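You operate a simulated robot arm through the tools that you are given. There is no shell and no other tool.

Carry out the task below with a simulated robot arm. There is one attempt and no reset: what you move stays moved.

Task
Run the job on the job card and wait till it stops.
Fine: set its length, direction and speed before you start; the counter is at zero already.

The check looks at the end state, three seconds after you hand in, the way a careful person would. Anything else that was tipped, shoved, dropped, spilled or broken makes it a failure.

Robot
A 7-joint arm with a fingered hand, fixed in place. Base frame: the origin is on the floor under the middle of its stand, x ahead of it, y to its left, z up. Units: mm, rad, N and s.
With the tool pointing down near the work surface it reaches from about 100 to 560 mm from the base axis. Its first joint turns from -2.007 to 2.007 rad. Payload 3.1 kg.
Tool frame: the origin (TCP) lies between the finger pads and is the grasp point; the fingertips stand 22 mm ahead of it; z points along the fingers, y is the line along which they close. The gripper opens to 112 mm; its body begins 60 mm behind the TCP. The gripper is a hand of 3 fingers: y runs from the thumb to the fingers, the wrist lies at [0, 0, -218] in the tool frame, and closing takes about 1.5 s.
Orientation is told as [roll, pitch, yaw] about the base's x, y, z axes, in that order, counted from this pose: with the fingers straight down and closing along the base's y, the tool's x points along the base's -x, its y along +y and its z along -z.

Tools
- The arm moves only by the tool servo_tool. Its argument "moves" is a list of rows, each an object (a shift or turn left out is 0, a gripper value left out holds the last) with "slide": the shift along the tool's x, y, z in mm, a list of three; "turn": the turn, a rotation vector about the tool's x, y, z in rad, a list of three. In form: [{"slide": [tx, ty, tz], "turn": [ax, ay, az]}, ...]. A call has 1 to 20 rows; each row is the pose to reach, as a shift and turn from the pose commanded when the call began, along the tool's axes at that moment. "jaw" is the closure in counts, from 0 (fully open) to 255 (shut), set as the call begins (left out, the last holds). Rows are played at 5 a second. More than 50 mm and 0.15 rad between two rows, or a gripper value outside its range, and nothing of the call is played. A pose out of reach is approached as far as the arm can. The call stops where the force on the tool passes 40 N (or 10 N more than at its start, if that is more) or the arm is blocked; 0.2 s more then pass. The fingers move at their own pace (about 108 mm/s each) and stop on an object; they squeeze with about 21 N. The grip force told is the motor's: it shows also when the fingers shut on nothing. Time passes only in rows, and 0.2 s behind the last, so rows that repeat a pose let the fingers close. The reply holds the time, the measured pose of the TCP, the force on the tool along the base axes, the opening and the grip force, in the units named above and with some noise, with the torque about the TCP (base axes, N m) and any sound that the robot's microphone picked up.
- Cameras (640 x 400 px; columns grow to the right, rows downward): "scene" is fixed at [50.5, -502.6, 1525.1]; the picture's right is [0.50, -0.87, 0.00], its down [-0.51, -0.29, -0.81] and it looks along [0.70, 0.40, -0.59] (base axes); focal length 324 px, centre (320, 200). "wrist" rides on the gripper at [66, 3, -80] in the tool frame; the picture's right is [-0.05, 1.00, 0.00], its down [-0.77, -0.04, -0.64] and it looks along [-0.64, -0.03, 0.77] (tool axes); focal length 275 px, centre (320, 200).
- snapshot(camera): a new picture of that camera. It takes no simulated time.
- slide_trunk(by): slides the trunk up (or, below 0, down) by that many mm; the arm rides with it, the base frame stays. It gives what a move gives, with no picture.
- set_fingers(finger1, finger2, thumb_bend): sets how far each is bent, from 0 (flat) to 100 (curled in); at 30 the hand is open as for a grip, at 70 the pads meet at the TCP. One left out holds its place. A second passes; each finger stops where it meets its share of the squeeze, and holds until it gets a number again. A gripper value or a shape takes the hand back. It gives what a move gives, with no picture; readings hold the bend of each and the force on the fingers (four entries, about 0 where the hand has none), thumb and palm.
- preshape(shape): the hand has 3 fingers and takes this shape, open, in about a second: jaw (thumb against the fingers, like two jaws); tri (thumb and two fingers); tip (a fingertip pinch); poke (one finger out to press); point (the index stretched); flat (the hand flat); cup (the hand cupped); fist (a fist). The gripper value then closes the fingers along that shape, each until it touches; the sizes above hold for jaw. It gives what a move gives, with no picture.
- probe_pixels(camera, pixels): for up to 12 pixels [column, row] of the newest picture of that camera ("zoom" is the newest enlarged one), the place [x, y, z] in the base frame of the surface seen there, good to about 2 mm. It takes no simulated time.
- inspect(camera, box): a new picture of the part [left, top, right, bottom] of that camera's present view, enlarged. It takes no simulated time.
- finish_job(): hands the job in; it is judged then, once.

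Unless the task says otherwise, let go and move clear before handing in.

The tools are called as name(argument=value, ...) on one line, values as JSON. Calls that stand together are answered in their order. servo_tool: Moves the arm, as the interface text tells. Its arguments: {"type":"object","properties":{"moves":{"type":"array","items":{"type":"object","properties":{"slide":{"type":"array","items":{"type":"number"}},"turn":{"type":"array","items":{"type":"number"}}}}},"jaw":{"type":"number"}},"required":["moves"]} The other tools are called the same way: slide_trunk (by) moves the trunk up or down; preshape (shape) gives the hand a shape; set_fingers (finger1, finger2, thumb_bend) moves the fingers one by one; snapshot (camera) takes a picture; probe_pixels (camera, pixels) gives the place of the surface under pixels of a picture; inspect (camera, box) takes an enlarged picture of a part of a camera's view; finish_job () hands the job in.

At the start:

```text
clock: 0.0
ee_pos: [419.5, -56.8, 1281.0]
tool_rot: [0.001, 0.001, 0.0]
ft_force: [1.2, 0.3, 0.2]
torque: [-0.01, 0.01, -0.02]
finger_gap: 111.8
finger_force: 0.1
shape: jaw
bend: [30.0, 30.0, 30.0]
finger forces: [0.0, 0.0, 0.0, 0.0, 0.0, 0.0]
trunk travel left (down, up): [-900.0, 90.0]
```

scene: 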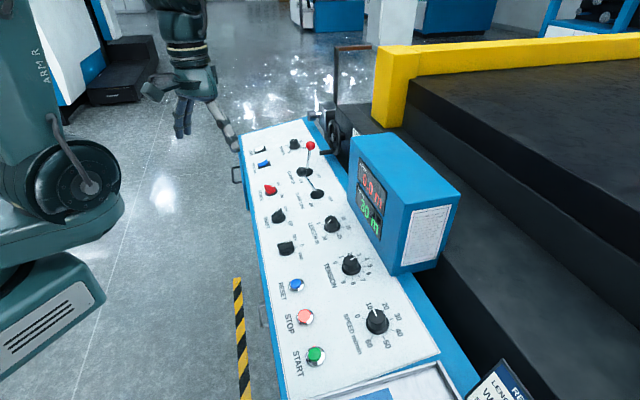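
wrist: 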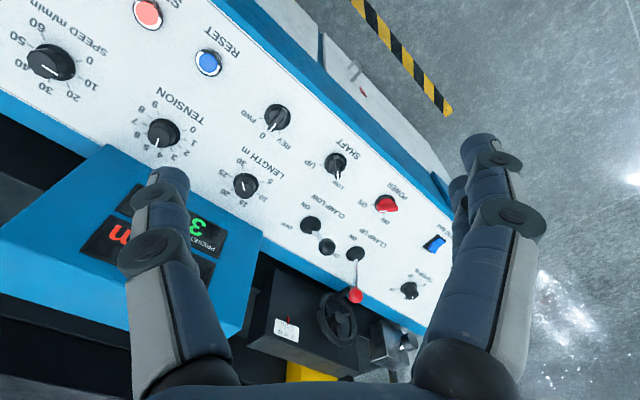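

The scene shows a control panel with knobs and buttons (speed knob near [377,320], start near [316,355], direction selector maybe near [286,248]), and a white sheet on the counter box near [420,240] plus a blue card at [505,390]. I'll zoom in to read the labels and the job card.

inspect(camera="scene", box=[340, 120, 480, 290])

inspect(camera="scene", box=[440, 320, 580, 400])

inspect(camera="scene", box=[230, 120, 350, 260])

inspect(camera="scene", box=[260, 240, 460, 400])

```text
2.35 times, centred on (410, 205) of scene
```

zoom: 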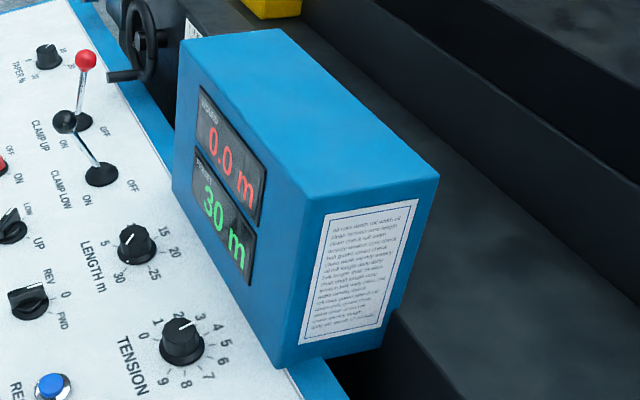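

```text
4.57 times, centred on (510, 360) of scene
```

zoom: 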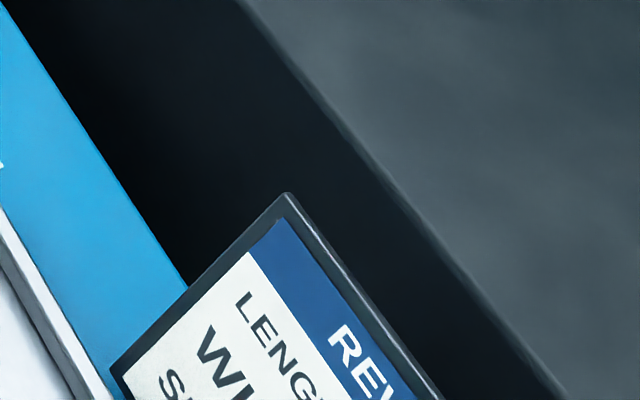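

```text
2.86 times, centred on (290, 190) of scene
```

zoom: 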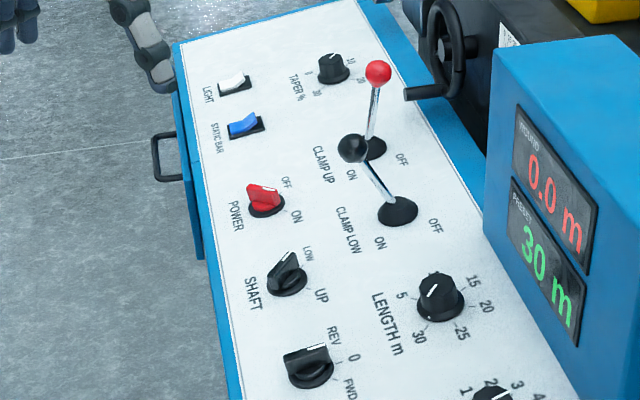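

```text
2.50 times, centred on (360, 320) of scene
```

zoom: 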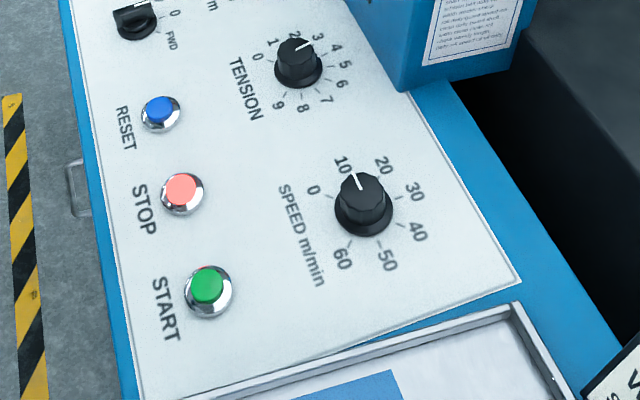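

The card at the lower right ([505,390]) is cut off and reads "REV…, LENG…, WI…, S…", so I need the wrist camera to read it. First I'll locate the controls and the card in base coordinates.

snapshot(camera="scene")

probe_pixels(camera="scene", pixels=[[316, 354], [305, 316], [297, 284], [376, 320], [350, 264], [332, 224], [286, 247], [278, 215], [270, 190], [500, 385], [400, 390], [270, 260]])

snapshot(camera="wrist")

probe_pixels(camera="wrist", pixels=[[50, 62], [162, 134], [246, 184], [278, 117], [335, 165], [148, 12], [208, 62], [387, 203], [354, 296], [312, 224], [356, 254], [430, 190]])

```text
taken
```

scene: 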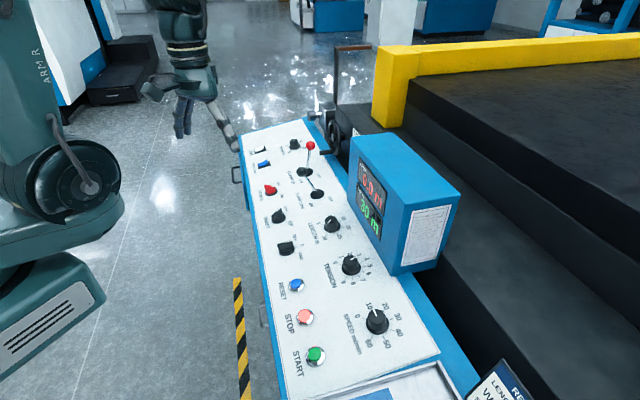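

```text
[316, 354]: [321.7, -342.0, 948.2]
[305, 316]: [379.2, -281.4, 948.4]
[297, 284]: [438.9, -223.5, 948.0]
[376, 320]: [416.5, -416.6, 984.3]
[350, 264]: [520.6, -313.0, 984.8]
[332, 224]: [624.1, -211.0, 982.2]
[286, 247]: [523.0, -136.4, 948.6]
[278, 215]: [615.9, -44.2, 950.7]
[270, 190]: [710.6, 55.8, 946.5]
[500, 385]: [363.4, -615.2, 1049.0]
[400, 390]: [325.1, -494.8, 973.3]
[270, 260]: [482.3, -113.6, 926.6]
```

```text
taken
```

wrist: 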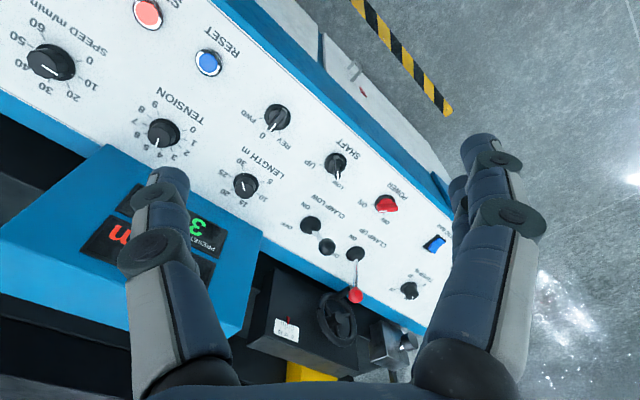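

```text
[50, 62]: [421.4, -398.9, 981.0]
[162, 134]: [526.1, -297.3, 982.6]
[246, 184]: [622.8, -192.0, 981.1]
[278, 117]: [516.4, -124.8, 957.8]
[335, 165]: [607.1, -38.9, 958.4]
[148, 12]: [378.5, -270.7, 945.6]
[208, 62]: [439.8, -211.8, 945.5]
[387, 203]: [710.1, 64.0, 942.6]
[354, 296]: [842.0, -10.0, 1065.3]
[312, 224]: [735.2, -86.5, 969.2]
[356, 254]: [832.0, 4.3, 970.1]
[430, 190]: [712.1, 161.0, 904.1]
```

The controls run along a 45° line (START at about (322,-342), LENGTH at about (624,-211)), and the standing card is near (363,-615,1049), facing the operator. I'll move the wrist camera over there, well above everything, turned by -45° to read it.

servo_tool(moves=[{"slide": [20, -36, 0], "turn": [0, 0, 0.065]}, {"slide": [41, -73, 0], "turn": [0, 0, 0.13]}, {"slide": [62, -110, 0], "turn": [0, 0, 0.195]}, {"slide": [82, -146, 0], "turn": [0, 0, 0.26]}, {"slide": [103, -183, 0], "turn": [0, 0, 0.325]}, {"slide": [123, -219, 0], "turn": [0, 0, 0.39]}, {"slide": [144, -256, 0], "turn": [0, 0, 0.455]}, {"slide": [165, -292, 0], "turn": [0, 0, 0.52]}, {"slide": [185, -329, 0], "turn": [0, 0, 0.585]}, {"slide": [206, -366, 0], "turn": [0, 0, 0.65]}, {"slide": [226, -402, 0], "turn": [0, 0, 0.715]}, {"slide": [247, -439, 0], "turn": [0, 0, 0.785]}])

snapshot(camera="wrist")

snapshot(camera="scene")

```text
clock: 2.6
ee_pos: [167.7, -498.9, 1281.8]
tool_rot: [0.002, 0.0, -0.786]
ft_force: [-0.3, -0.3, -0.1]
torque: [-0.01, -0.04, 0.02]
finger_gap: 111.9
finger_force: 0.0
shape: jaw
bend: [30.0, 30.0, 30.0]
finger forces: [0.1, 0.0, 0.1, 0.0, 0.0, 0.0]
trunk travel left (down, up): [-900.0, 90.0]
```

```text
taken
```

wrist: 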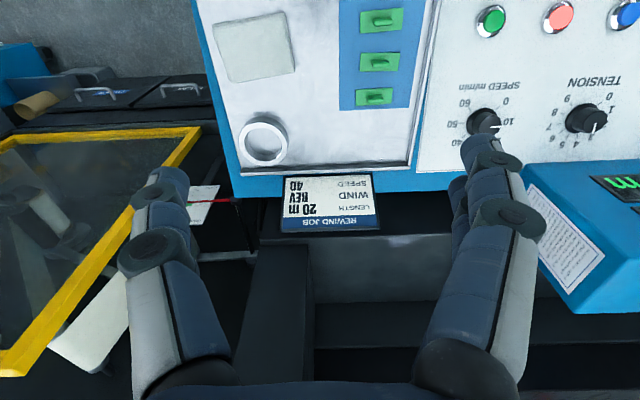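

```text
taken
```

scene: 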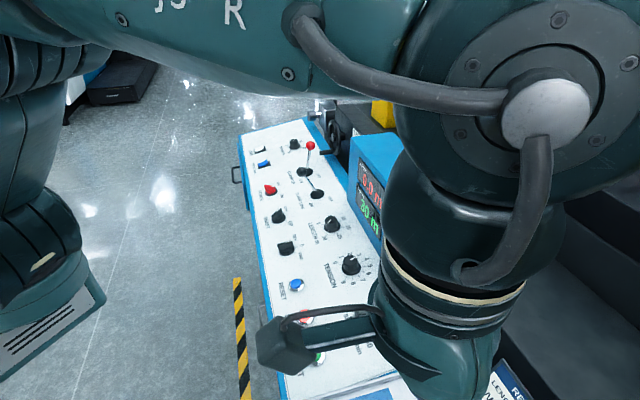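

The wrist picture shows the card at [330,205] upside down; I'll enlarge it to read for certain, and look at the tray with green parts as well.

inspect(camera="wrist", box=[270, 165, 390, 240])

inspect(camera="wrist", box=[430, 0, 640, 150])

inspect(camera="wrist", box=[200, 0, 440, 170])

inspect(camera="wrist", box=[500, 150, 640, 320])

```text
5.33 times, centred on (330, 202) of wrist
```

zoom: 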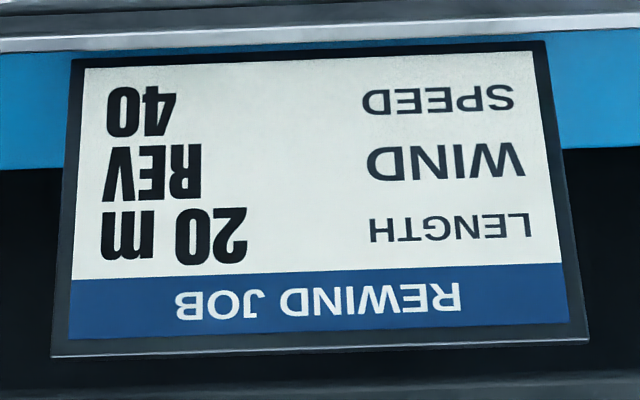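

```text
2.67 times, centred on (535, 75) of wrist
```

zoom: 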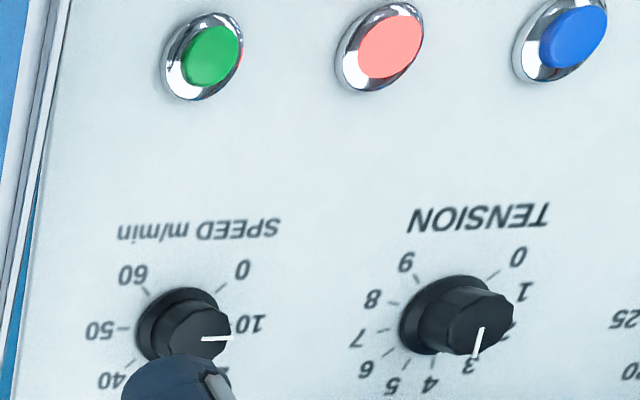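

```text
2.35 times, centred on (320, 85) of wrist
```

zoom: 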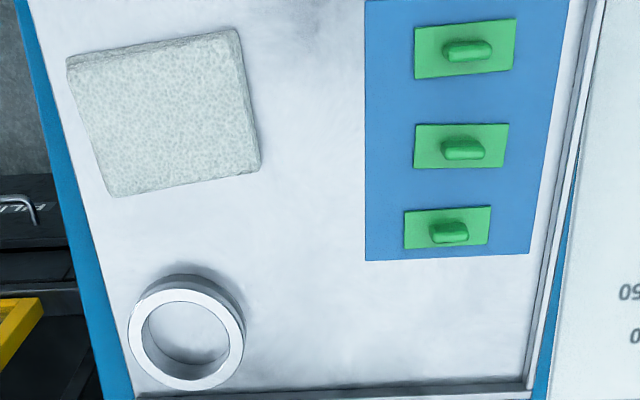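

```text
2.35 times, centred on (570, 235) of wrist
```

zoom: 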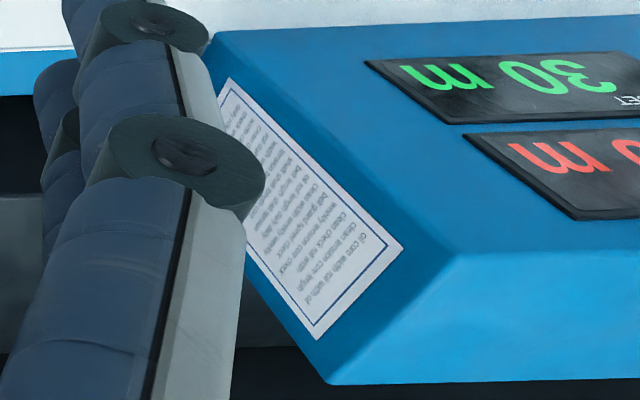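

The card ([330,205]) says LENGTH 20 m, WIND REV, SPEED 40. The display shows preset 30 m, and speed points at 10. I'll move the wrist camera to look at the LENGTH knob and the REV/0/FWD selector.

servo_tool(moves=[{"slide": [9, 37, 0]}, {"slide": [18, 74, 0]}, {"slide": [27, 110, 0]}, {"slide": [36, 147, 0]}, {"slide": [45, 184, 0]}, {"slide": [54, 221, 0]}, {"slide": [63, 257, 10]}, {"slide": [72, 294, 25]}, {"slide": [81, 331, 40]}, {"slide": [90, 368, 55]}, {"slide": [99, 405, 70]}, {"slide": [108, 441, 85]}, {"slide": [117, 478, 100]}, {"slide": [125, 515, 110]}])

snapshot(camera="wrist")

snapshot(camera="scene")

```text
clock: 5.6
ee_pos: [448.2, -37.0, 1170.8]
tool_rot: [-0.002, -0.001, -0.784]
ft_force: [-0.5, 0.1, 0.4]
torque: [-0.04, 0.02, 0.01]
finger_gap: 111.7
finger_force: 0.0
shape: jaw
bend: [30.0, 30.0, 30.0]
finger forces: [0.0, 0.1, 0.0, 0.1, 0.0, 0.0]
trunk travel left (down, up): [-900.0, 90.0]
```

```text
taken
```

wrist: 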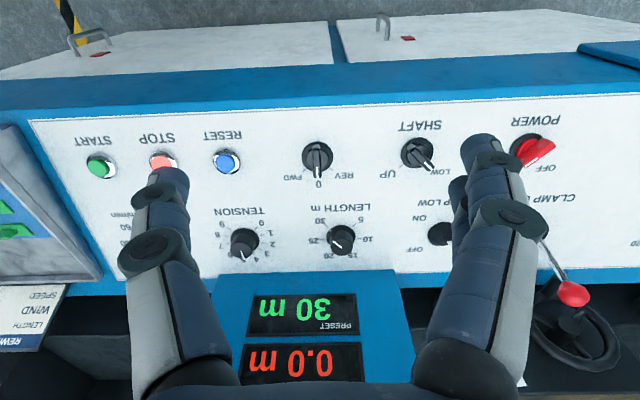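

```text
taken
```

scene: 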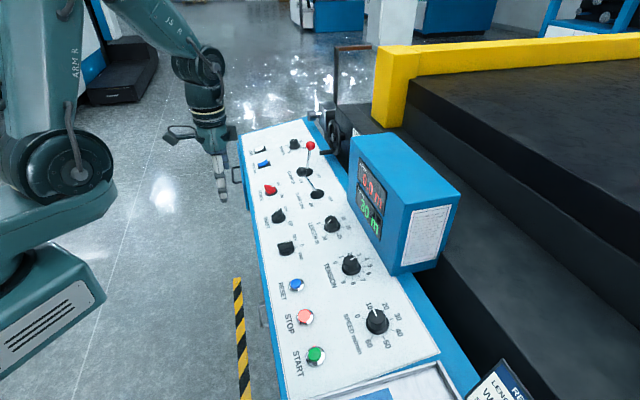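

inspect(camera="wrist", box=[200, 125, 400, 265])

inspect(camera="wrist", box=[290, 190, 400, 270])

inspect(camera="wrist", box=[370, 100, 580, 250])

inspect(camera="scene", box=[330, 290, 420, 360])

inspect(camera="scene", box=[300, 190, 380, 250])

```text
2.86 times, centred on (300, 195) of wrist
```

zoom: 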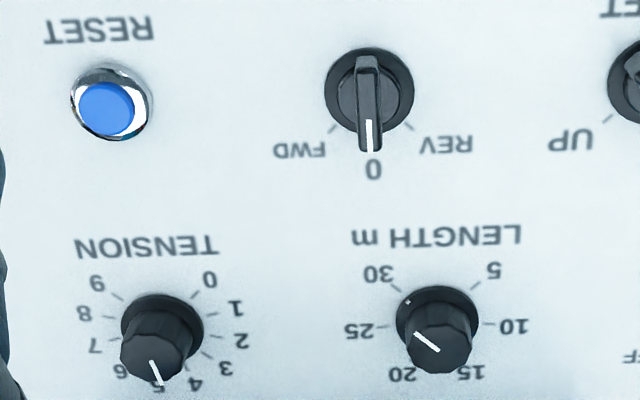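

```text
5.00 times, centred on (345, 230) of wrist
```

zoom: 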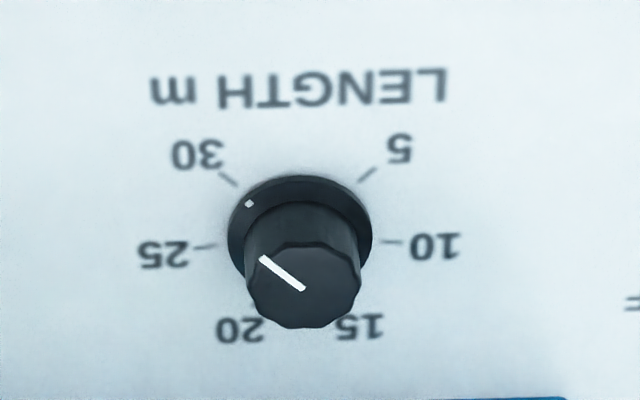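

```text
2.67 times, centred on (475, 175) of wrist
```

zoom: 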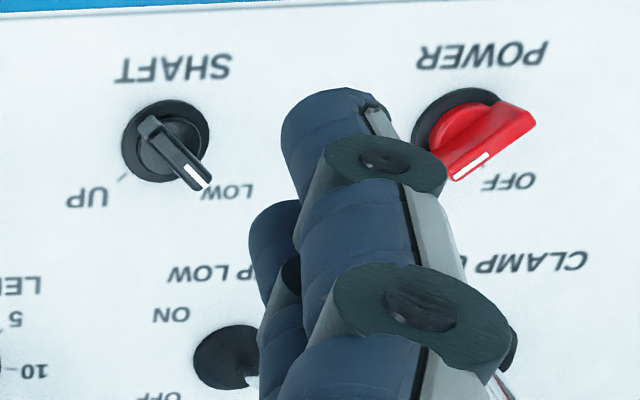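

```text
5.71 times, centred on (375, 325) of scene
```

zoom: 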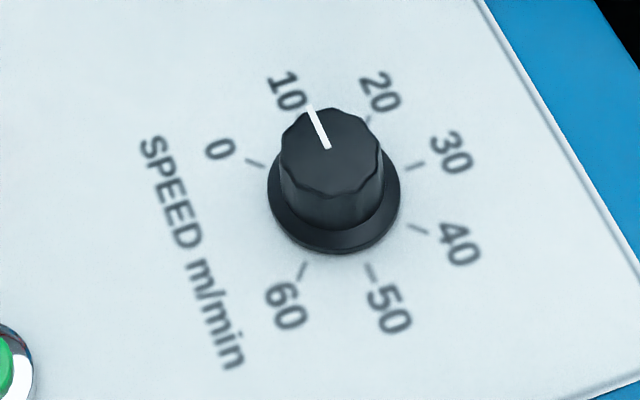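

```text
6.67 times, centred on (340, 220) of scene
```

zoom: 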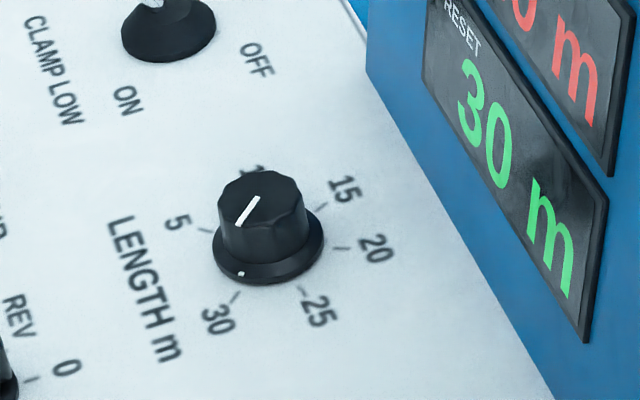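

The LENGTH knob (zoom) points at 30, direction selector at 0, POWER apparently ON (line away from OFF; displays lit). Speed is at 10. I'll measure the panel plane, knob tops/bases and box face to plan gripping.

snapshot(camera="wrist")

probe_pixels(camera="wrist", pixels=[[275, 185], [370, 180], [60, 140], [270, 110], [420, 110], [400, 260], [340, 245], [340, 228], [318, 157], [318, 177], [318, 152], [290, 262]])

probe_pixels(camera="wrist", pixels=[[300, 280], [390, 280], [300, 310], [240, 345], [300, 395], [385, 395], [220, 285], [395, 275], [160, 160], [100, 165], [226, 162], [244, 245]])

probe_pixels(camera="scene", pixels=[[376, 318], [370, 345], [376, 334], [335, 360], [345, 330], [410, 340], [332, 223], [350, 265], [356, 140], [395, 268], [460, 195], [400, 275]])

```text
taken
```

wrist: 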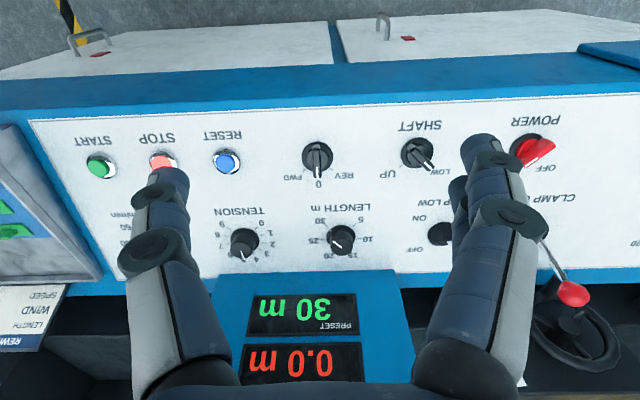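

```text
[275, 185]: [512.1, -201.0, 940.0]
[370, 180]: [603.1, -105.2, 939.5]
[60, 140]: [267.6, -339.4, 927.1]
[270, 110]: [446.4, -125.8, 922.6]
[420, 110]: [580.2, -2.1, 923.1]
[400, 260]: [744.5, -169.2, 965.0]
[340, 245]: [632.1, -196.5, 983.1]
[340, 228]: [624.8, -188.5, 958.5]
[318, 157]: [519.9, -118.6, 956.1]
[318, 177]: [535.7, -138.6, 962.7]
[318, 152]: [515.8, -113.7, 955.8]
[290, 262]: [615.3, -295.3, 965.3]
```

```text
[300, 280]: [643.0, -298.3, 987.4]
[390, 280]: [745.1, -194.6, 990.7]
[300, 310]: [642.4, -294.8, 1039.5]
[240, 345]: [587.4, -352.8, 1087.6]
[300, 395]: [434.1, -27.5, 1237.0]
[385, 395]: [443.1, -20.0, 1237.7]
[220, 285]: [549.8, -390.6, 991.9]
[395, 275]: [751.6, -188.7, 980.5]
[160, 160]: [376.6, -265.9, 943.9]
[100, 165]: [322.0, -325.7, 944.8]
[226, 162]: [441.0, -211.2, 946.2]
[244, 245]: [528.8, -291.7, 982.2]
```

```text
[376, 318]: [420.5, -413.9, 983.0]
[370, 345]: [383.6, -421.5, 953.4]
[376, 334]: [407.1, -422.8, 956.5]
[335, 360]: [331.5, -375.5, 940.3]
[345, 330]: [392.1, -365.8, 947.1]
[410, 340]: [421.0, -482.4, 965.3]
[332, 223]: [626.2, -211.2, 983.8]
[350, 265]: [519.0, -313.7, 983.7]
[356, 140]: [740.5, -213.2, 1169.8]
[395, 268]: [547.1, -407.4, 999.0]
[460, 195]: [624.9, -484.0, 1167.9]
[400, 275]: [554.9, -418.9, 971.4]
```

The panel rises about 10° away from the operator, the box's front face stands at v≈664 mm, and the knobs are about 28 mm tall. I'll get precise centres by probing enlarged pictures, one after another.

inspect(camera="wrist", box=[280, 130, 360, 180])

probe_pixels(camera="zoom", pixels=[[320, 200], [300, 200], [340, 200], [320, 150], [320, 250], [320, 300], [240, 200], [400, 200], [300, 120], [320, 350]])

inspect(camera="wrist", box=[300, 210, 380, 260])

probe_pixels(camera="zoom", pixels=[[320, 200], [320, 240], [320, 280], [280, 280], [380, 280], [320, 330], [250, 250], [400, 250], [320, 150], [320, 120]])

```text
8.00 times, centred on (320, 155) of wrist
```

zoom: 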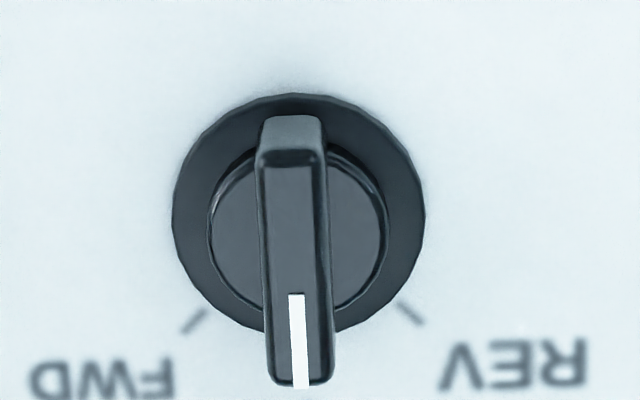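

```text
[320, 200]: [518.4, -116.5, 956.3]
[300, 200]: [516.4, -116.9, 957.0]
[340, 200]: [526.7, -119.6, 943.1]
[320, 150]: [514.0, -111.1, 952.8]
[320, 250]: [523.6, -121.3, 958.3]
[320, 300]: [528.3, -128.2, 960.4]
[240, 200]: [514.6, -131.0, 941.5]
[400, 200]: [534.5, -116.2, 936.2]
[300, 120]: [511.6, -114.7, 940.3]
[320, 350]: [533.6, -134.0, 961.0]
```

```text
8.00 times, centred on (340, 235) of wrist
```

zoom: 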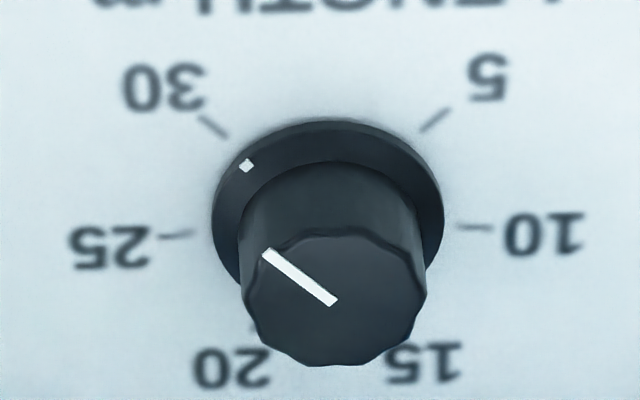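

```text
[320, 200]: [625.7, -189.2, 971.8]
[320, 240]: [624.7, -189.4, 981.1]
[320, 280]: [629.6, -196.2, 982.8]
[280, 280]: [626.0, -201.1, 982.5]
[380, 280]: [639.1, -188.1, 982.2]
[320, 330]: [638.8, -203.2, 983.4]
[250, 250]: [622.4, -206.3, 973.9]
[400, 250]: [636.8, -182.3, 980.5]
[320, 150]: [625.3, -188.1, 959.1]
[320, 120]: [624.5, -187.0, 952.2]
```

The LENGTH knob centre comes out at about (635,-197,983) and the direction selector axis at about (526,-130). The scene and wrist values differ by some mm, so I'll cross-check with enlarged scene views.

inspect(camera="scene", box=[312, 207, 352, 232])

probe_pixels(camera="zoom", pixels=[[300, 200], [340, 200], [260, 200], [300, 240], [300, 160], [380, 200], [300, 280], [220, 200], [300, 300]])

inspect(camera="scene", box=[277, 272, 317, 297])

probe_pixels(camera="zoom", pixels=[[320, 200], [340, 200], [280, 200], [320, 240], [320, 160]])

inspect(camera="scene", box=[356, 305, 396, 330])

probe_pixels(camera="zoom", pixels=[[300, 200], [340, 200], [260, 200], [300, 240], [300, 160], [380, 200], [300, 280], [340, 100]])

inspect(camera="wrist", box=[196, 135, 260, 175])

probe_pixels(camera="zoom", pixels=[[320, 200], [300, 250], [280, 250], [320, 250], [320, 300]])

```text
16.00 times, centred on (332, 220) of scene
```

zoom: 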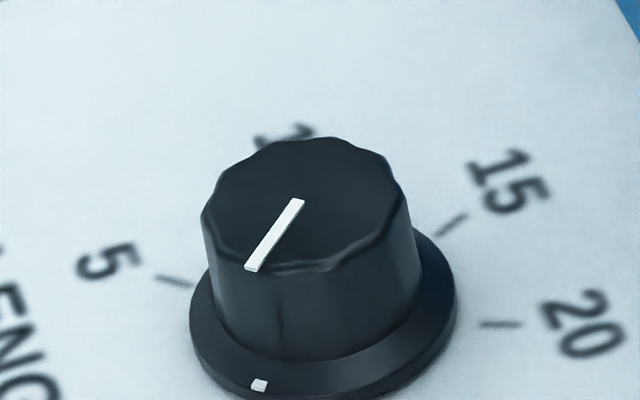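

```text
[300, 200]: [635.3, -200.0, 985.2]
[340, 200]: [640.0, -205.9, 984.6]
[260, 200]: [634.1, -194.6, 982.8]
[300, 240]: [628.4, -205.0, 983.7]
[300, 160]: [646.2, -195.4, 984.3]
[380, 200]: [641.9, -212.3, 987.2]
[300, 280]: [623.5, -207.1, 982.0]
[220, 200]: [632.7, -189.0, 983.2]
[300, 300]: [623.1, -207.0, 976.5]
```

```text
16.00 times, centred on (297, 284) of scene
```

zoom: 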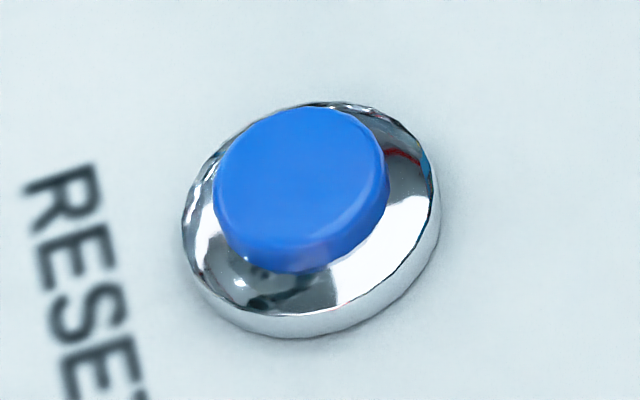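

```text
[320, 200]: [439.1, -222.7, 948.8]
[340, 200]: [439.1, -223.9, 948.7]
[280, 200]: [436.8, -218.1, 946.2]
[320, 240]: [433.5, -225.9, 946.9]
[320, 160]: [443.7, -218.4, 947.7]
```

```text
16.00 times, centred on (376, 318) of scene
```

zoom: 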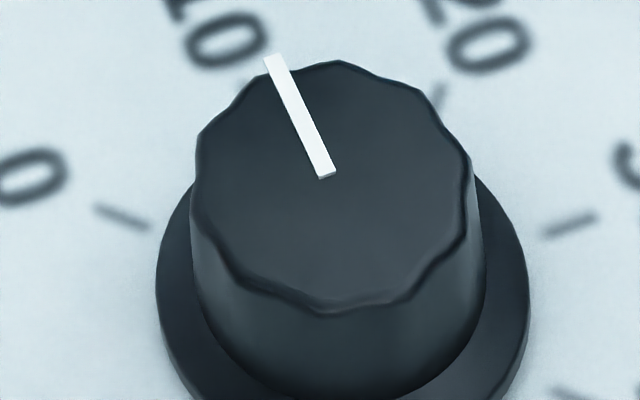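

```text
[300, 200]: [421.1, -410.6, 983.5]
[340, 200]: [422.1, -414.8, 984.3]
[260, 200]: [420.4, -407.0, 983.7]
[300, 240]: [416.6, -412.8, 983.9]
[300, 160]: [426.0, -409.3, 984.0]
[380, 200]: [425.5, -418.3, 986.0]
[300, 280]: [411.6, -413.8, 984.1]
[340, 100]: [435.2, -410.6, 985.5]
```

```text
10.00 times, centred on (228, 155) of wrist
```

zoom: 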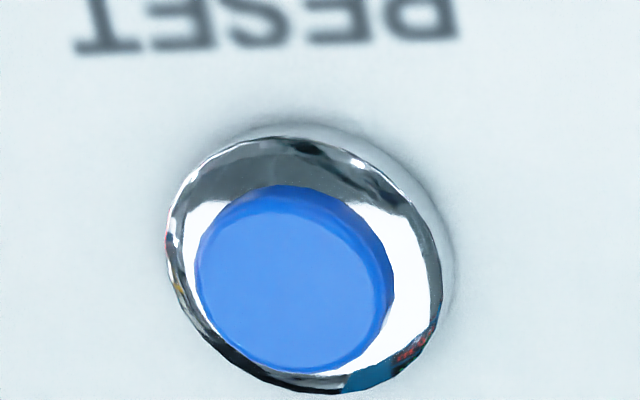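

```text
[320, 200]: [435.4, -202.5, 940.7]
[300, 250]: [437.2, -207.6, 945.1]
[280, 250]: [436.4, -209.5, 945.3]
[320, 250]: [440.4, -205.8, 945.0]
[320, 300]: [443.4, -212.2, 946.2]
```

Scene and wrist now agree: LENGTH knob top is at (635,-199,984), SPEED top at (423.5,-412,984), RESET at (440,-216,947). I'll tilt the tool onto the panel normal (10°) and hover over the LENGTH knob at about 130 mm to test the reach.

servo_tool(moves=[{"slide": [-40, 3, 0], "turn": [0, -0.06, 0]}, {"slide": [-80, 6, 0], "turn": [0, -0.12, 0]}, {"slide": [-120, 9, 10], "turn": [0, -0.176, 0]}, {"slide": [-160, 12, 35], "turn": [0, -0.176, 0]}, {"slide": [-200, 15, 60], "turn": [0, -0.176, 0]}, {"slide": [-229, 18, 87], "turn": [0, -0.176, 0]}, {"slide": [-229, 18, 87], "turn": [0, -0.176, 0]}])

snapshot(camera="wrist")

snapshot(camera="scene")

```text
clock: 7.2
ee_pos: [619.9, -193.5, 1083.8]
tool_rot: [0.001, -0.176, -0.785]
ft_force: [0.5, -0.6, 1.0]
torque: [0.01, -0.01, 0.0]
finger_gap: 111.8
finger_force: 0.0
shape: jaw
bend: [30.0, 30.0, 30.0]
finger forces: [0.0, 0.0, 0.1, 0.0, 0.1, 0.0]
trunk travel left (down, up): [-900.0, 90.0]
```

```text
taken
```

wrist: 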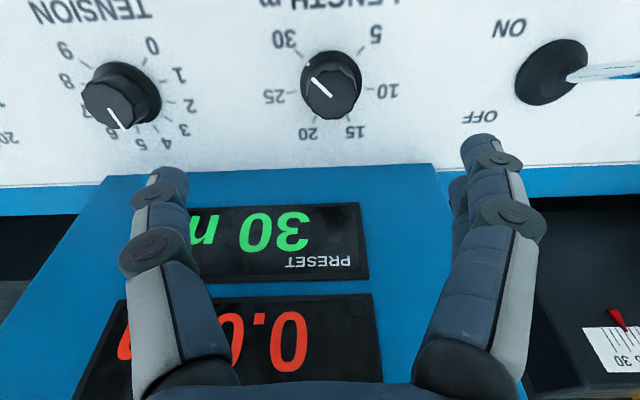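

```text
taken
```

scene: 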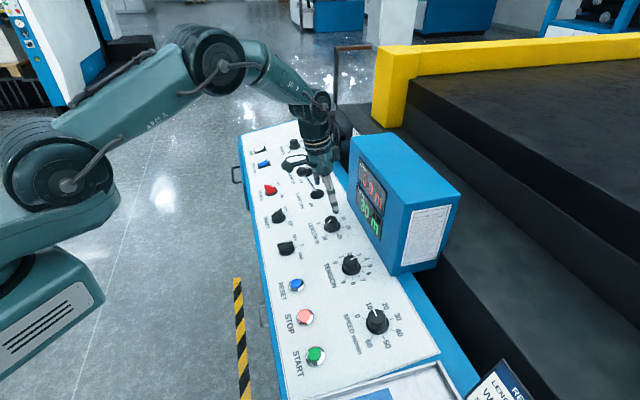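

The pose was reached exactly, so the reach is fine. The LENGTH knob top appears at about [332,88] where the tool axis predicts about [320,101]; I'll enlarge it to compute the offset precisely.

inspect(camera="wrist", box=[260, 30, 404, 120])

probe_pixels(camera="zoom", pixels=[[310, 240], [350, 240], [270, 240], [310, 280], [310, 200], [310, 320], [200, 300], [450, 300], [310, 50], [400, 200], [250, 180]])

```text
4.44 times, centred on (332, 75) of wrist
```

zoom: 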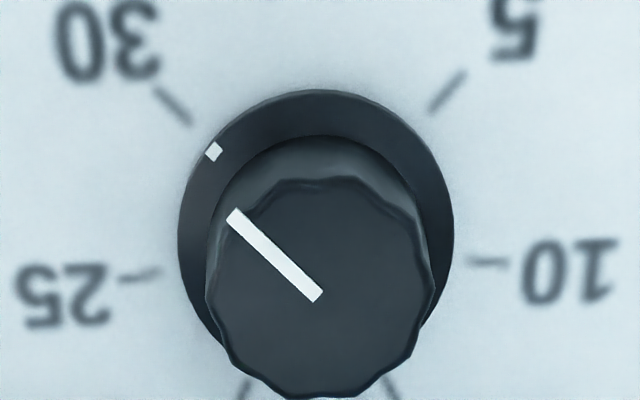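

```text
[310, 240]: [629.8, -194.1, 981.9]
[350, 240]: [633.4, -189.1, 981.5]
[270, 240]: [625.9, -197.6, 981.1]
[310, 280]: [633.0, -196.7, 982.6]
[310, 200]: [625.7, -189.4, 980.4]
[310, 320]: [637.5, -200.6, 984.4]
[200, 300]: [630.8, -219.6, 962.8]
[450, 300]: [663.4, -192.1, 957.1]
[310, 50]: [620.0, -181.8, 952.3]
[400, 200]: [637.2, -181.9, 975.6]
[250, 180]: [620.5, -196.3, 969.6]
```

The knob is at about (+5, +8.5) mm in the tool frame (zoom pixel [322,288]). I'll centre over it, pre-rotate 27° clockwise, and narrow the fingers part-way, still hovering.

servo_tool(moves=[{"slide": [2, 4, 0], "turn": [0, 0, 0.12]}, {"slide": [5, 8.5, 0], "turn": [0, 0, 0.24]}, {"slide": [5, 8.5, 0], "turn": [0, 0, 0.36]}, {"slide": [5, 8.5, 0], "turn": [0, 0, 0.471]}, {"slide": [5, 8.5, 0], "turn": [0, 0, 0.471]}], jaw=100)

snapshot(camera="wrist")

snapshot(camera="scene")

```text
clock: 8.4
ee_pos: [623.0, -183.3, 1083.3]
tool_rot: [0.08, -0.156, -1.263]
ft_force: [-0.1, 0.2, -1.3]
torque: [-0.02, -0.02, -0.02]
finger_gap: 68.7
finger_force: 0.0
shape: jaw
bend: [71.0, 71.0, 70.0]
finger forces: [0.0, 0.0, 0.1, 0.0, 0.1, 0.0]
trunk travel left (down, up): [-900.0, 90.0]
```

```text
taken
```

wrist: 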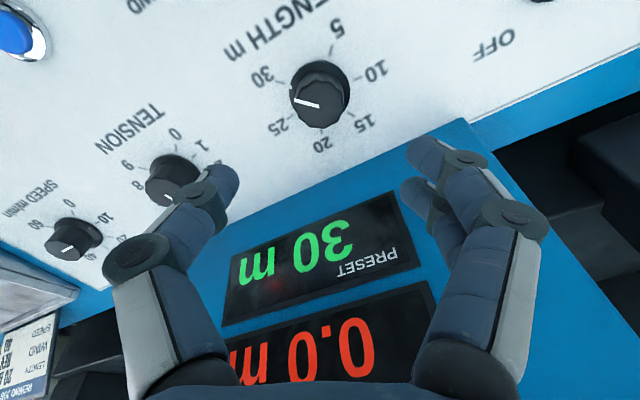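

```text
taken
```

scene: 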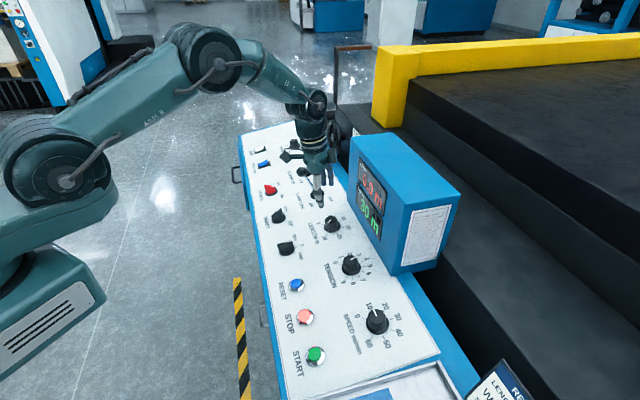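

TCP now reads (623,-183.3,1083), which in panel axes is right on the knob axis; the knob top shows at about [319,95]. I'll enlarge to verify before descending.

inspect(camera="wrist", box=[264, 55, 376, 125])

probe_pixels(camera="zoom", pixels=[[310, 200], [350, 200], [310, 240], [310, 280], [280, 240], [340, 240]])

probe_pixels(camera="scene", pixels=[[303, 172], [306, 175], [310, 146], [318, 194]])

```text
5.71 times, centred on (320, 90) of wrist
```

zoom: 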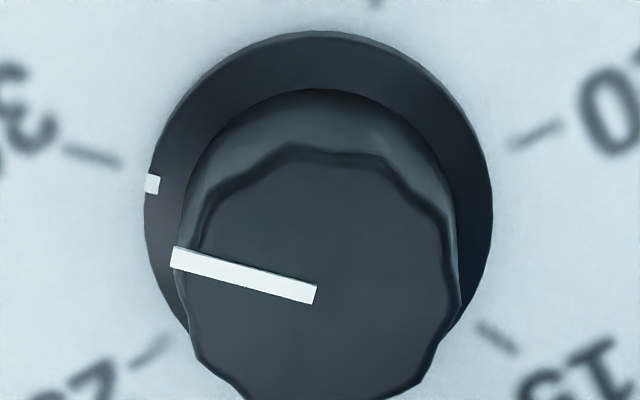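

```text
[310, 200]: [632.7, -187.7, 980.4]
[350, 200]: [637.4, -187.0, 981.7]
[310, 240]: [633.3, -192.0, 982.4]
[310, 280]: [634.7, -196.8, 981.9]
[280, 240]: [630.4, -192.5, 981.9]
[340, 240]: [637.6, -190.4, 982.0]
```

```text
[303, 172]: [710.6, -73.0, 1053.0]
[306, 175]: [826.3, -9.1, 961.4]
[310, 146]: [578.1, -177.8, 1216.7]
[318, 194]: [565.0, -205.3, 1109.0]
```

Aligned within about 1 mm. I'll descend along the tool axis by 98 mm so the fingertips straddle the knob, about 10 mm off the panel.

servo_tool(moves=[{"slide": [0, 0, 30]}, {"slide": [0, 0, 55]}, {"slide": [0, 0, 75]}, {"slide": [0, 0, 88]}, {"slide": [0, 0, 98]}, {"slide": [0, 0, 98]}], jaw=100)

snapshot(camera="wrist")

inspect(camera="scene", box=[260, 120, 420, 260])

```text
clock: 9.8
ee_pos: [635.1, -195.8, 985.8]
tool_rot: [0.081, -0.158, -1.261]
ft_force: [-0.1, -0.8, 0.9]
torque: [0.03, -0.02, -0.01]
finger_gap: 68.5
finger_force: 0.1
shape: jaw
bend: [71.0, 71.0, 70.0]
finger forces: [0.1, 0.0, 0.1, 0.0, 0.0, 0.0]
trunk travel left (down, up): [-900.0, 90.0]
```

```text
taken
```

wrist: 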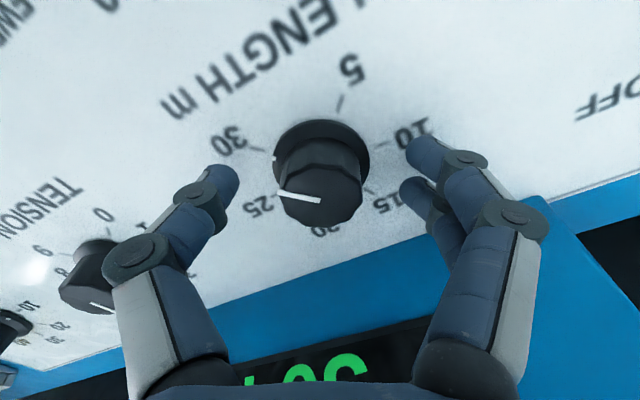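

```text
2.86 times, centred on (340, 190) of scene
```

zoom: 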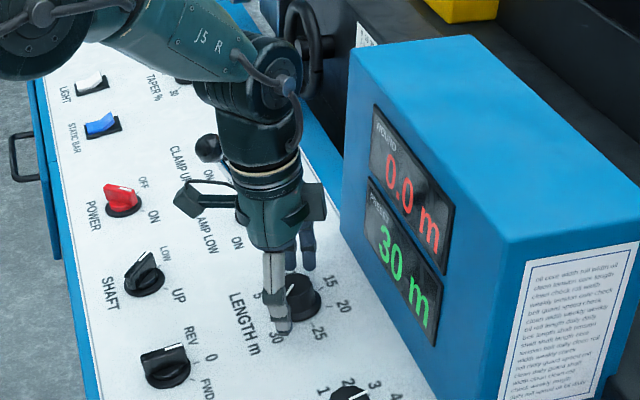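

The fingers straddle the knob with the thumb at [230,175] and the two fingers at [415,170], no contact force. I'll close on it and hold.

servo_tool(moves=[{"slide": [0, 0, 0]}, {"slide": [0, 0, 0]}, {"slide": [0, 0, 0]}, {"slide": [0, 0, 0]}, {"slide": [0, 0, 0]}, {"slide": [0, 0, 0]}, {"slide": [0, 0, 0]}], jaw=255)

snapshot(camera="wrist")

```text
clock: 11.4
ee_pos: [633.6, -194.4, 985.8]
tool_rot: [0.08, -0.158, -1.261]
ft_force: [-0.7, 1.1, -1.6]
torque: [0.06, 0.0, 0.0]
finger_gap: 25.1
finger_force: 20.7
shape: jaw
bend: [73.0, 73.0, 70.0]
finger forces: [9.3, 9.5, 0.0, 0.0, 19.3, 0.0]
trunk travel left (down, up): [-900.0, 90.0]
```

```text
taken
```

wrist: 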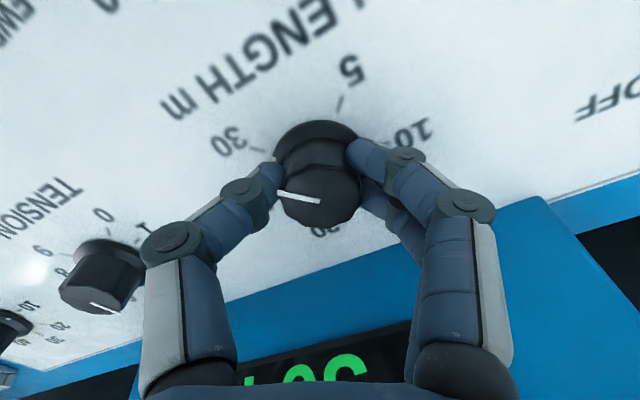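

The knob is held (thumb 19 N against fingers 9.3+9.5 N). I'll turn it 54° counter-clockwise about the tool axis.

servo_tool(moves=[{"turn": [0, 0, -0.08]}, {"turn": [0, 0, -0.16]}, {"turn": [0, 0, -0.24]}, {"turn": [0, 0, -0.32]}, {"turn": [0, 0, -0.4]}, {"turn": [0, 0, -0.48]}, {"turn": [0, 0, -0.56]}, {"turn": [0, 0, -0.64]}, {"turn": [0, 0, -0.72]}, {"turn": [0, 0, -0.8]}, {"turn": [0, 0, -0.88]}, {"turn": [0, 0, -0.942]}, {"turn": [0, 0, -0.942]}], jaw=255)

snapshot(camera="wrist")

inspect(camera="scene", box=[260, 120, 420, 260])

```text
clock: 14.2
ee_pos: [633.9, -195.7, 987.1]
tool_rot: [-0.08, -0.155, -0.308]
ft_force: [-13.7, -2.7, -10.1]
torque: [-0.02, 0.27, -0.07]
finger_gap: 24.6
finger_force: 20.7
shape: jaw
bend: [73.0, 73.0, 70.0]
finger forces: [9.8, 8.1, 0.0, 0.1, 23.6, 0.0]
trunk travel left (down, up): [-900.0, 90.0]
```

```text
taken
```

wrist: 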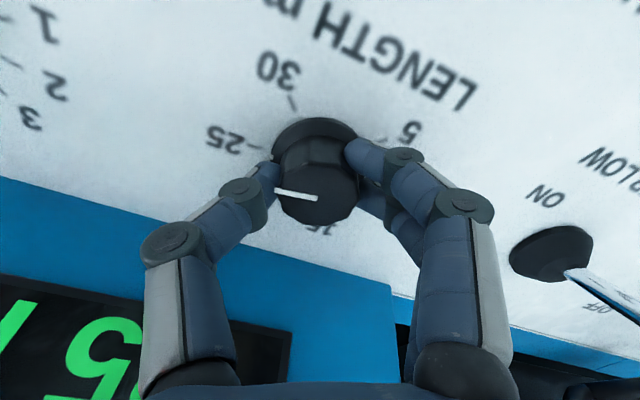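

```text
2.86 times, centred on (340, 190) of scene
```

zoom: 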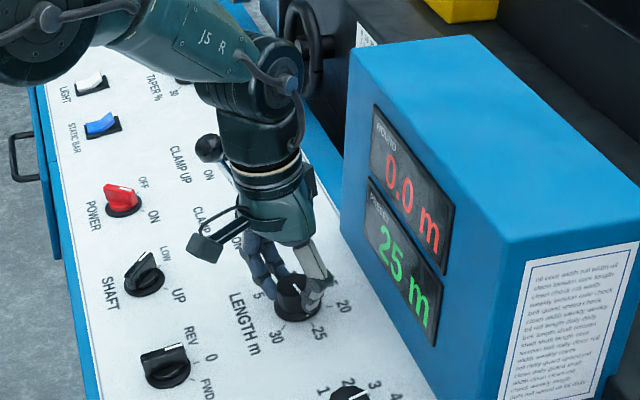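

The display now reads 25 m, so the knob follows the hand one-to-one. I'll release, turn the open hand back 54°, and re-grip.

servo_tool(moves=[{"turn": [0, 0, 0]}, {"turn": [0, 0, 0]}, {"turn": [0, 0, 0]}, {"turn": [0, 0, 0]}, {"turn": [0, 0, 0.12]}, {"turn": [0, 0, 0.24]}, {"turn": [0, 0, 0.36]}, {"turn": [0, 0, 0.48]}, {"turn": [0, 0, 0.6]}, {"turn": [0, 0, 0.72]}, {"turn": [0, 0, 0.84]}, {"turn": [0, 0, 0.942]}, {"turn": [0, 0, 0.942]}], jaw=100)

snapshot(camera="wrist")

inspect(camera="scene", box=[260, 120, 420, 260])

```text
clock: 17.0
ee_pos: [635.7, -194.6, 987.7]
tool_rot: [0.081, -0.159, -1.264]
ft_force: [-0.4, -0.4, 0.9]
torque: [0.01, 0.03, -0.02]
finger_gap: 67.8
finger_force: 0.0
shape: jaw
bend: [71.0, 71.0, 71.0]
finger forces: [0.0, 0.0, 0.1, 0.1, 0.0, 0.1]
trunk travel left (down, up): [-900.0, 90.0]
```

```text
taken
```

wrist: 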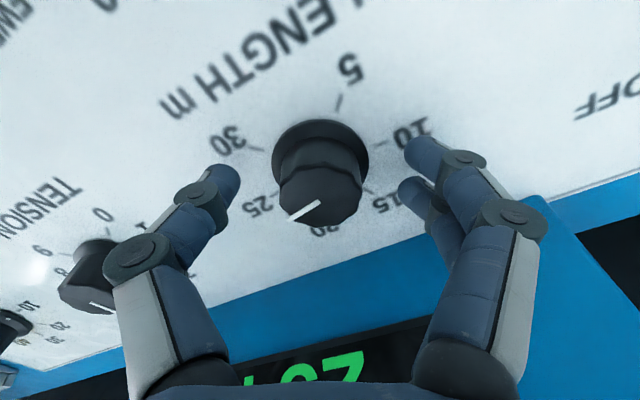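

```text
2.86 times, centred on (340, 190) of scene
```

zoom: 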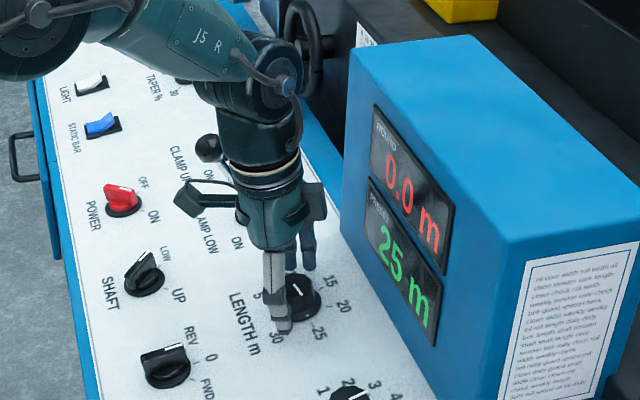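

The preset still reads 25 m and the knob stayed put. I'll re-grip and turn another 54°.

servo_tool(moves=[{"turn": [0, 0, 0]}, {"turn": [0, 0, 0]}, {"turn": [0, 0, 0]}, {"turn": [0, 0, 0]}, {"turn": [0, 0, 0]}, {"turn": [0, 0, 0]}, {"turn": [0, 0, 0]}, {"turn": [0, 0, -0.08]}, {"turn": [0, 0, -0.16]}, {"turn": [0, 0, -0.24]}, {"turn": [0, 0, -0.32]}, {"turn": [0, 0, -0.4]}, {"turn": [0, 0, -0.48]}, {"turn": [0, 0, -0.56]}, {"turn": [0, 0, -0.64]}, {"turn": [0, 0, -0.72]}, {"turn": [0, 0, -0.8]}, {"turn": [0, 0, -0.88]}, {"turn": [0, 0, -0.942]}, {"turn": [0, 0, -0.942]}], jaw=255)

snapshot(camera="wrist")

inspect(camera="scene", box=[260, 120, 420, 260])

```text
clock: 21.2
ee_pos: [633.7, -195.8, 986.8]
tool_rot: [-0.081, -0.155, -0.306]
ft_force: [-9.8, -2.7, -6.6]
torque: [-0.04, 0.17, -0.03]
finger_gap: 25.2
finger_force: 20.8
shape: jaw
bend: [73.0, 73.0, 70.0]
finger forces: [11.0, 8.2, 0.1, 0.0, 21.8, 0.0]
trunk travel left (down, up): [-900.0, 90.0]
```

```text
taken
```

wrist: 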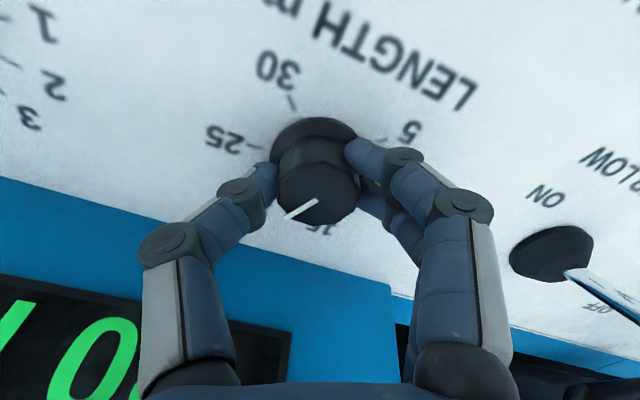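

```text
2.86 times, centred on (340, 190) of scene
```

zoom: 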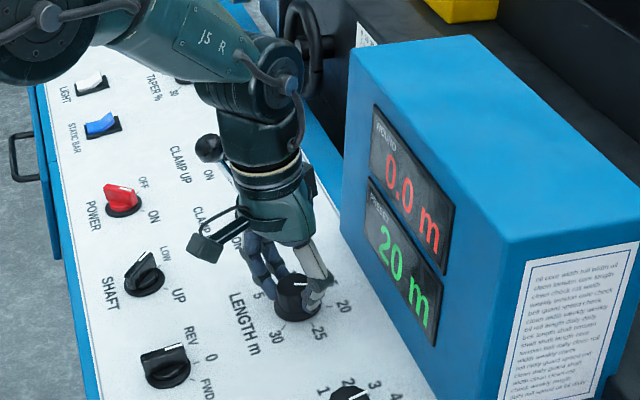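

The preset reads 20 m. I'll release, back straight off the knob by 110 mm and check the pointer.

servo_tool(moves=[{"slide": [0, 0, 0]}, {"slide": [0, 0, 0]}, {"slide": [0, 0, 0]}, {"slide": [0, 0, 0]}, {"slide": [0, 0, -10]}, {"slide": [0, 0, -25]}, {"slide": [0, 0, -50]}, {"slide": [0, 0, -80]}, {"slide": [0, 0, -110]}, {"slide": [0, 0, -110]}], jaw=100)

snapshot(camera="wrist")

inspect(camera="scene", box=[300, 160, 400, 250])

```text
clock: 23.4
ee_pos: [621.0, -182.5, 1095.1]
tool_rot: [-0.081, -0.155, -0.308]
ft_force: [0.5, 0.5, -1.5]
torque: [0.02, 0.01, -0.02]
finger_gap: 67.7
finger_force: 0.0
shape: jaw
bend: [71.0, 71.0, 71.0]
finger forces: [0.0, 0.0, 0.1, 0.1, 0.0, 0.1]
trunk travel left (down, up): [-900.0, 90.0]
```

```text
taken
```

wrist: 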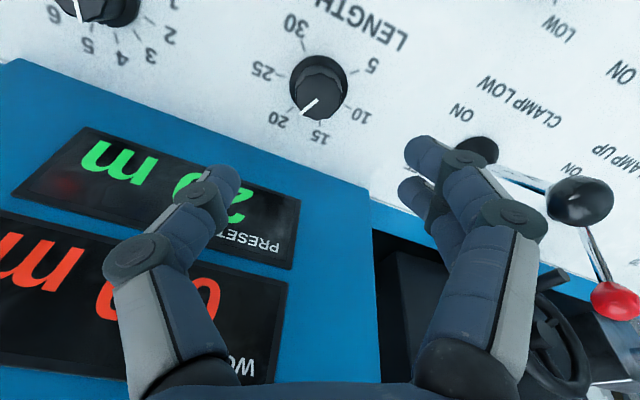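

```text
4.44 times, centred on (350, 205) of scene
```

zoom: 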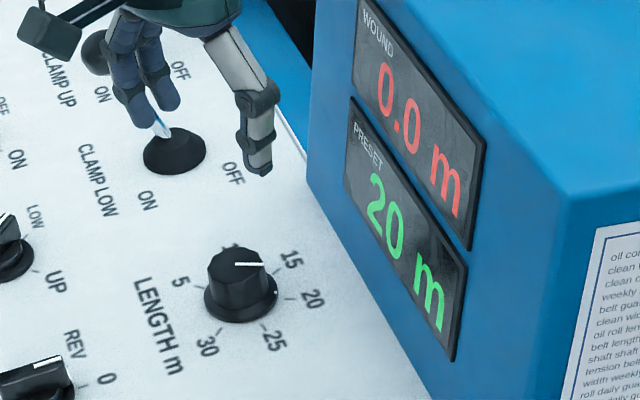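

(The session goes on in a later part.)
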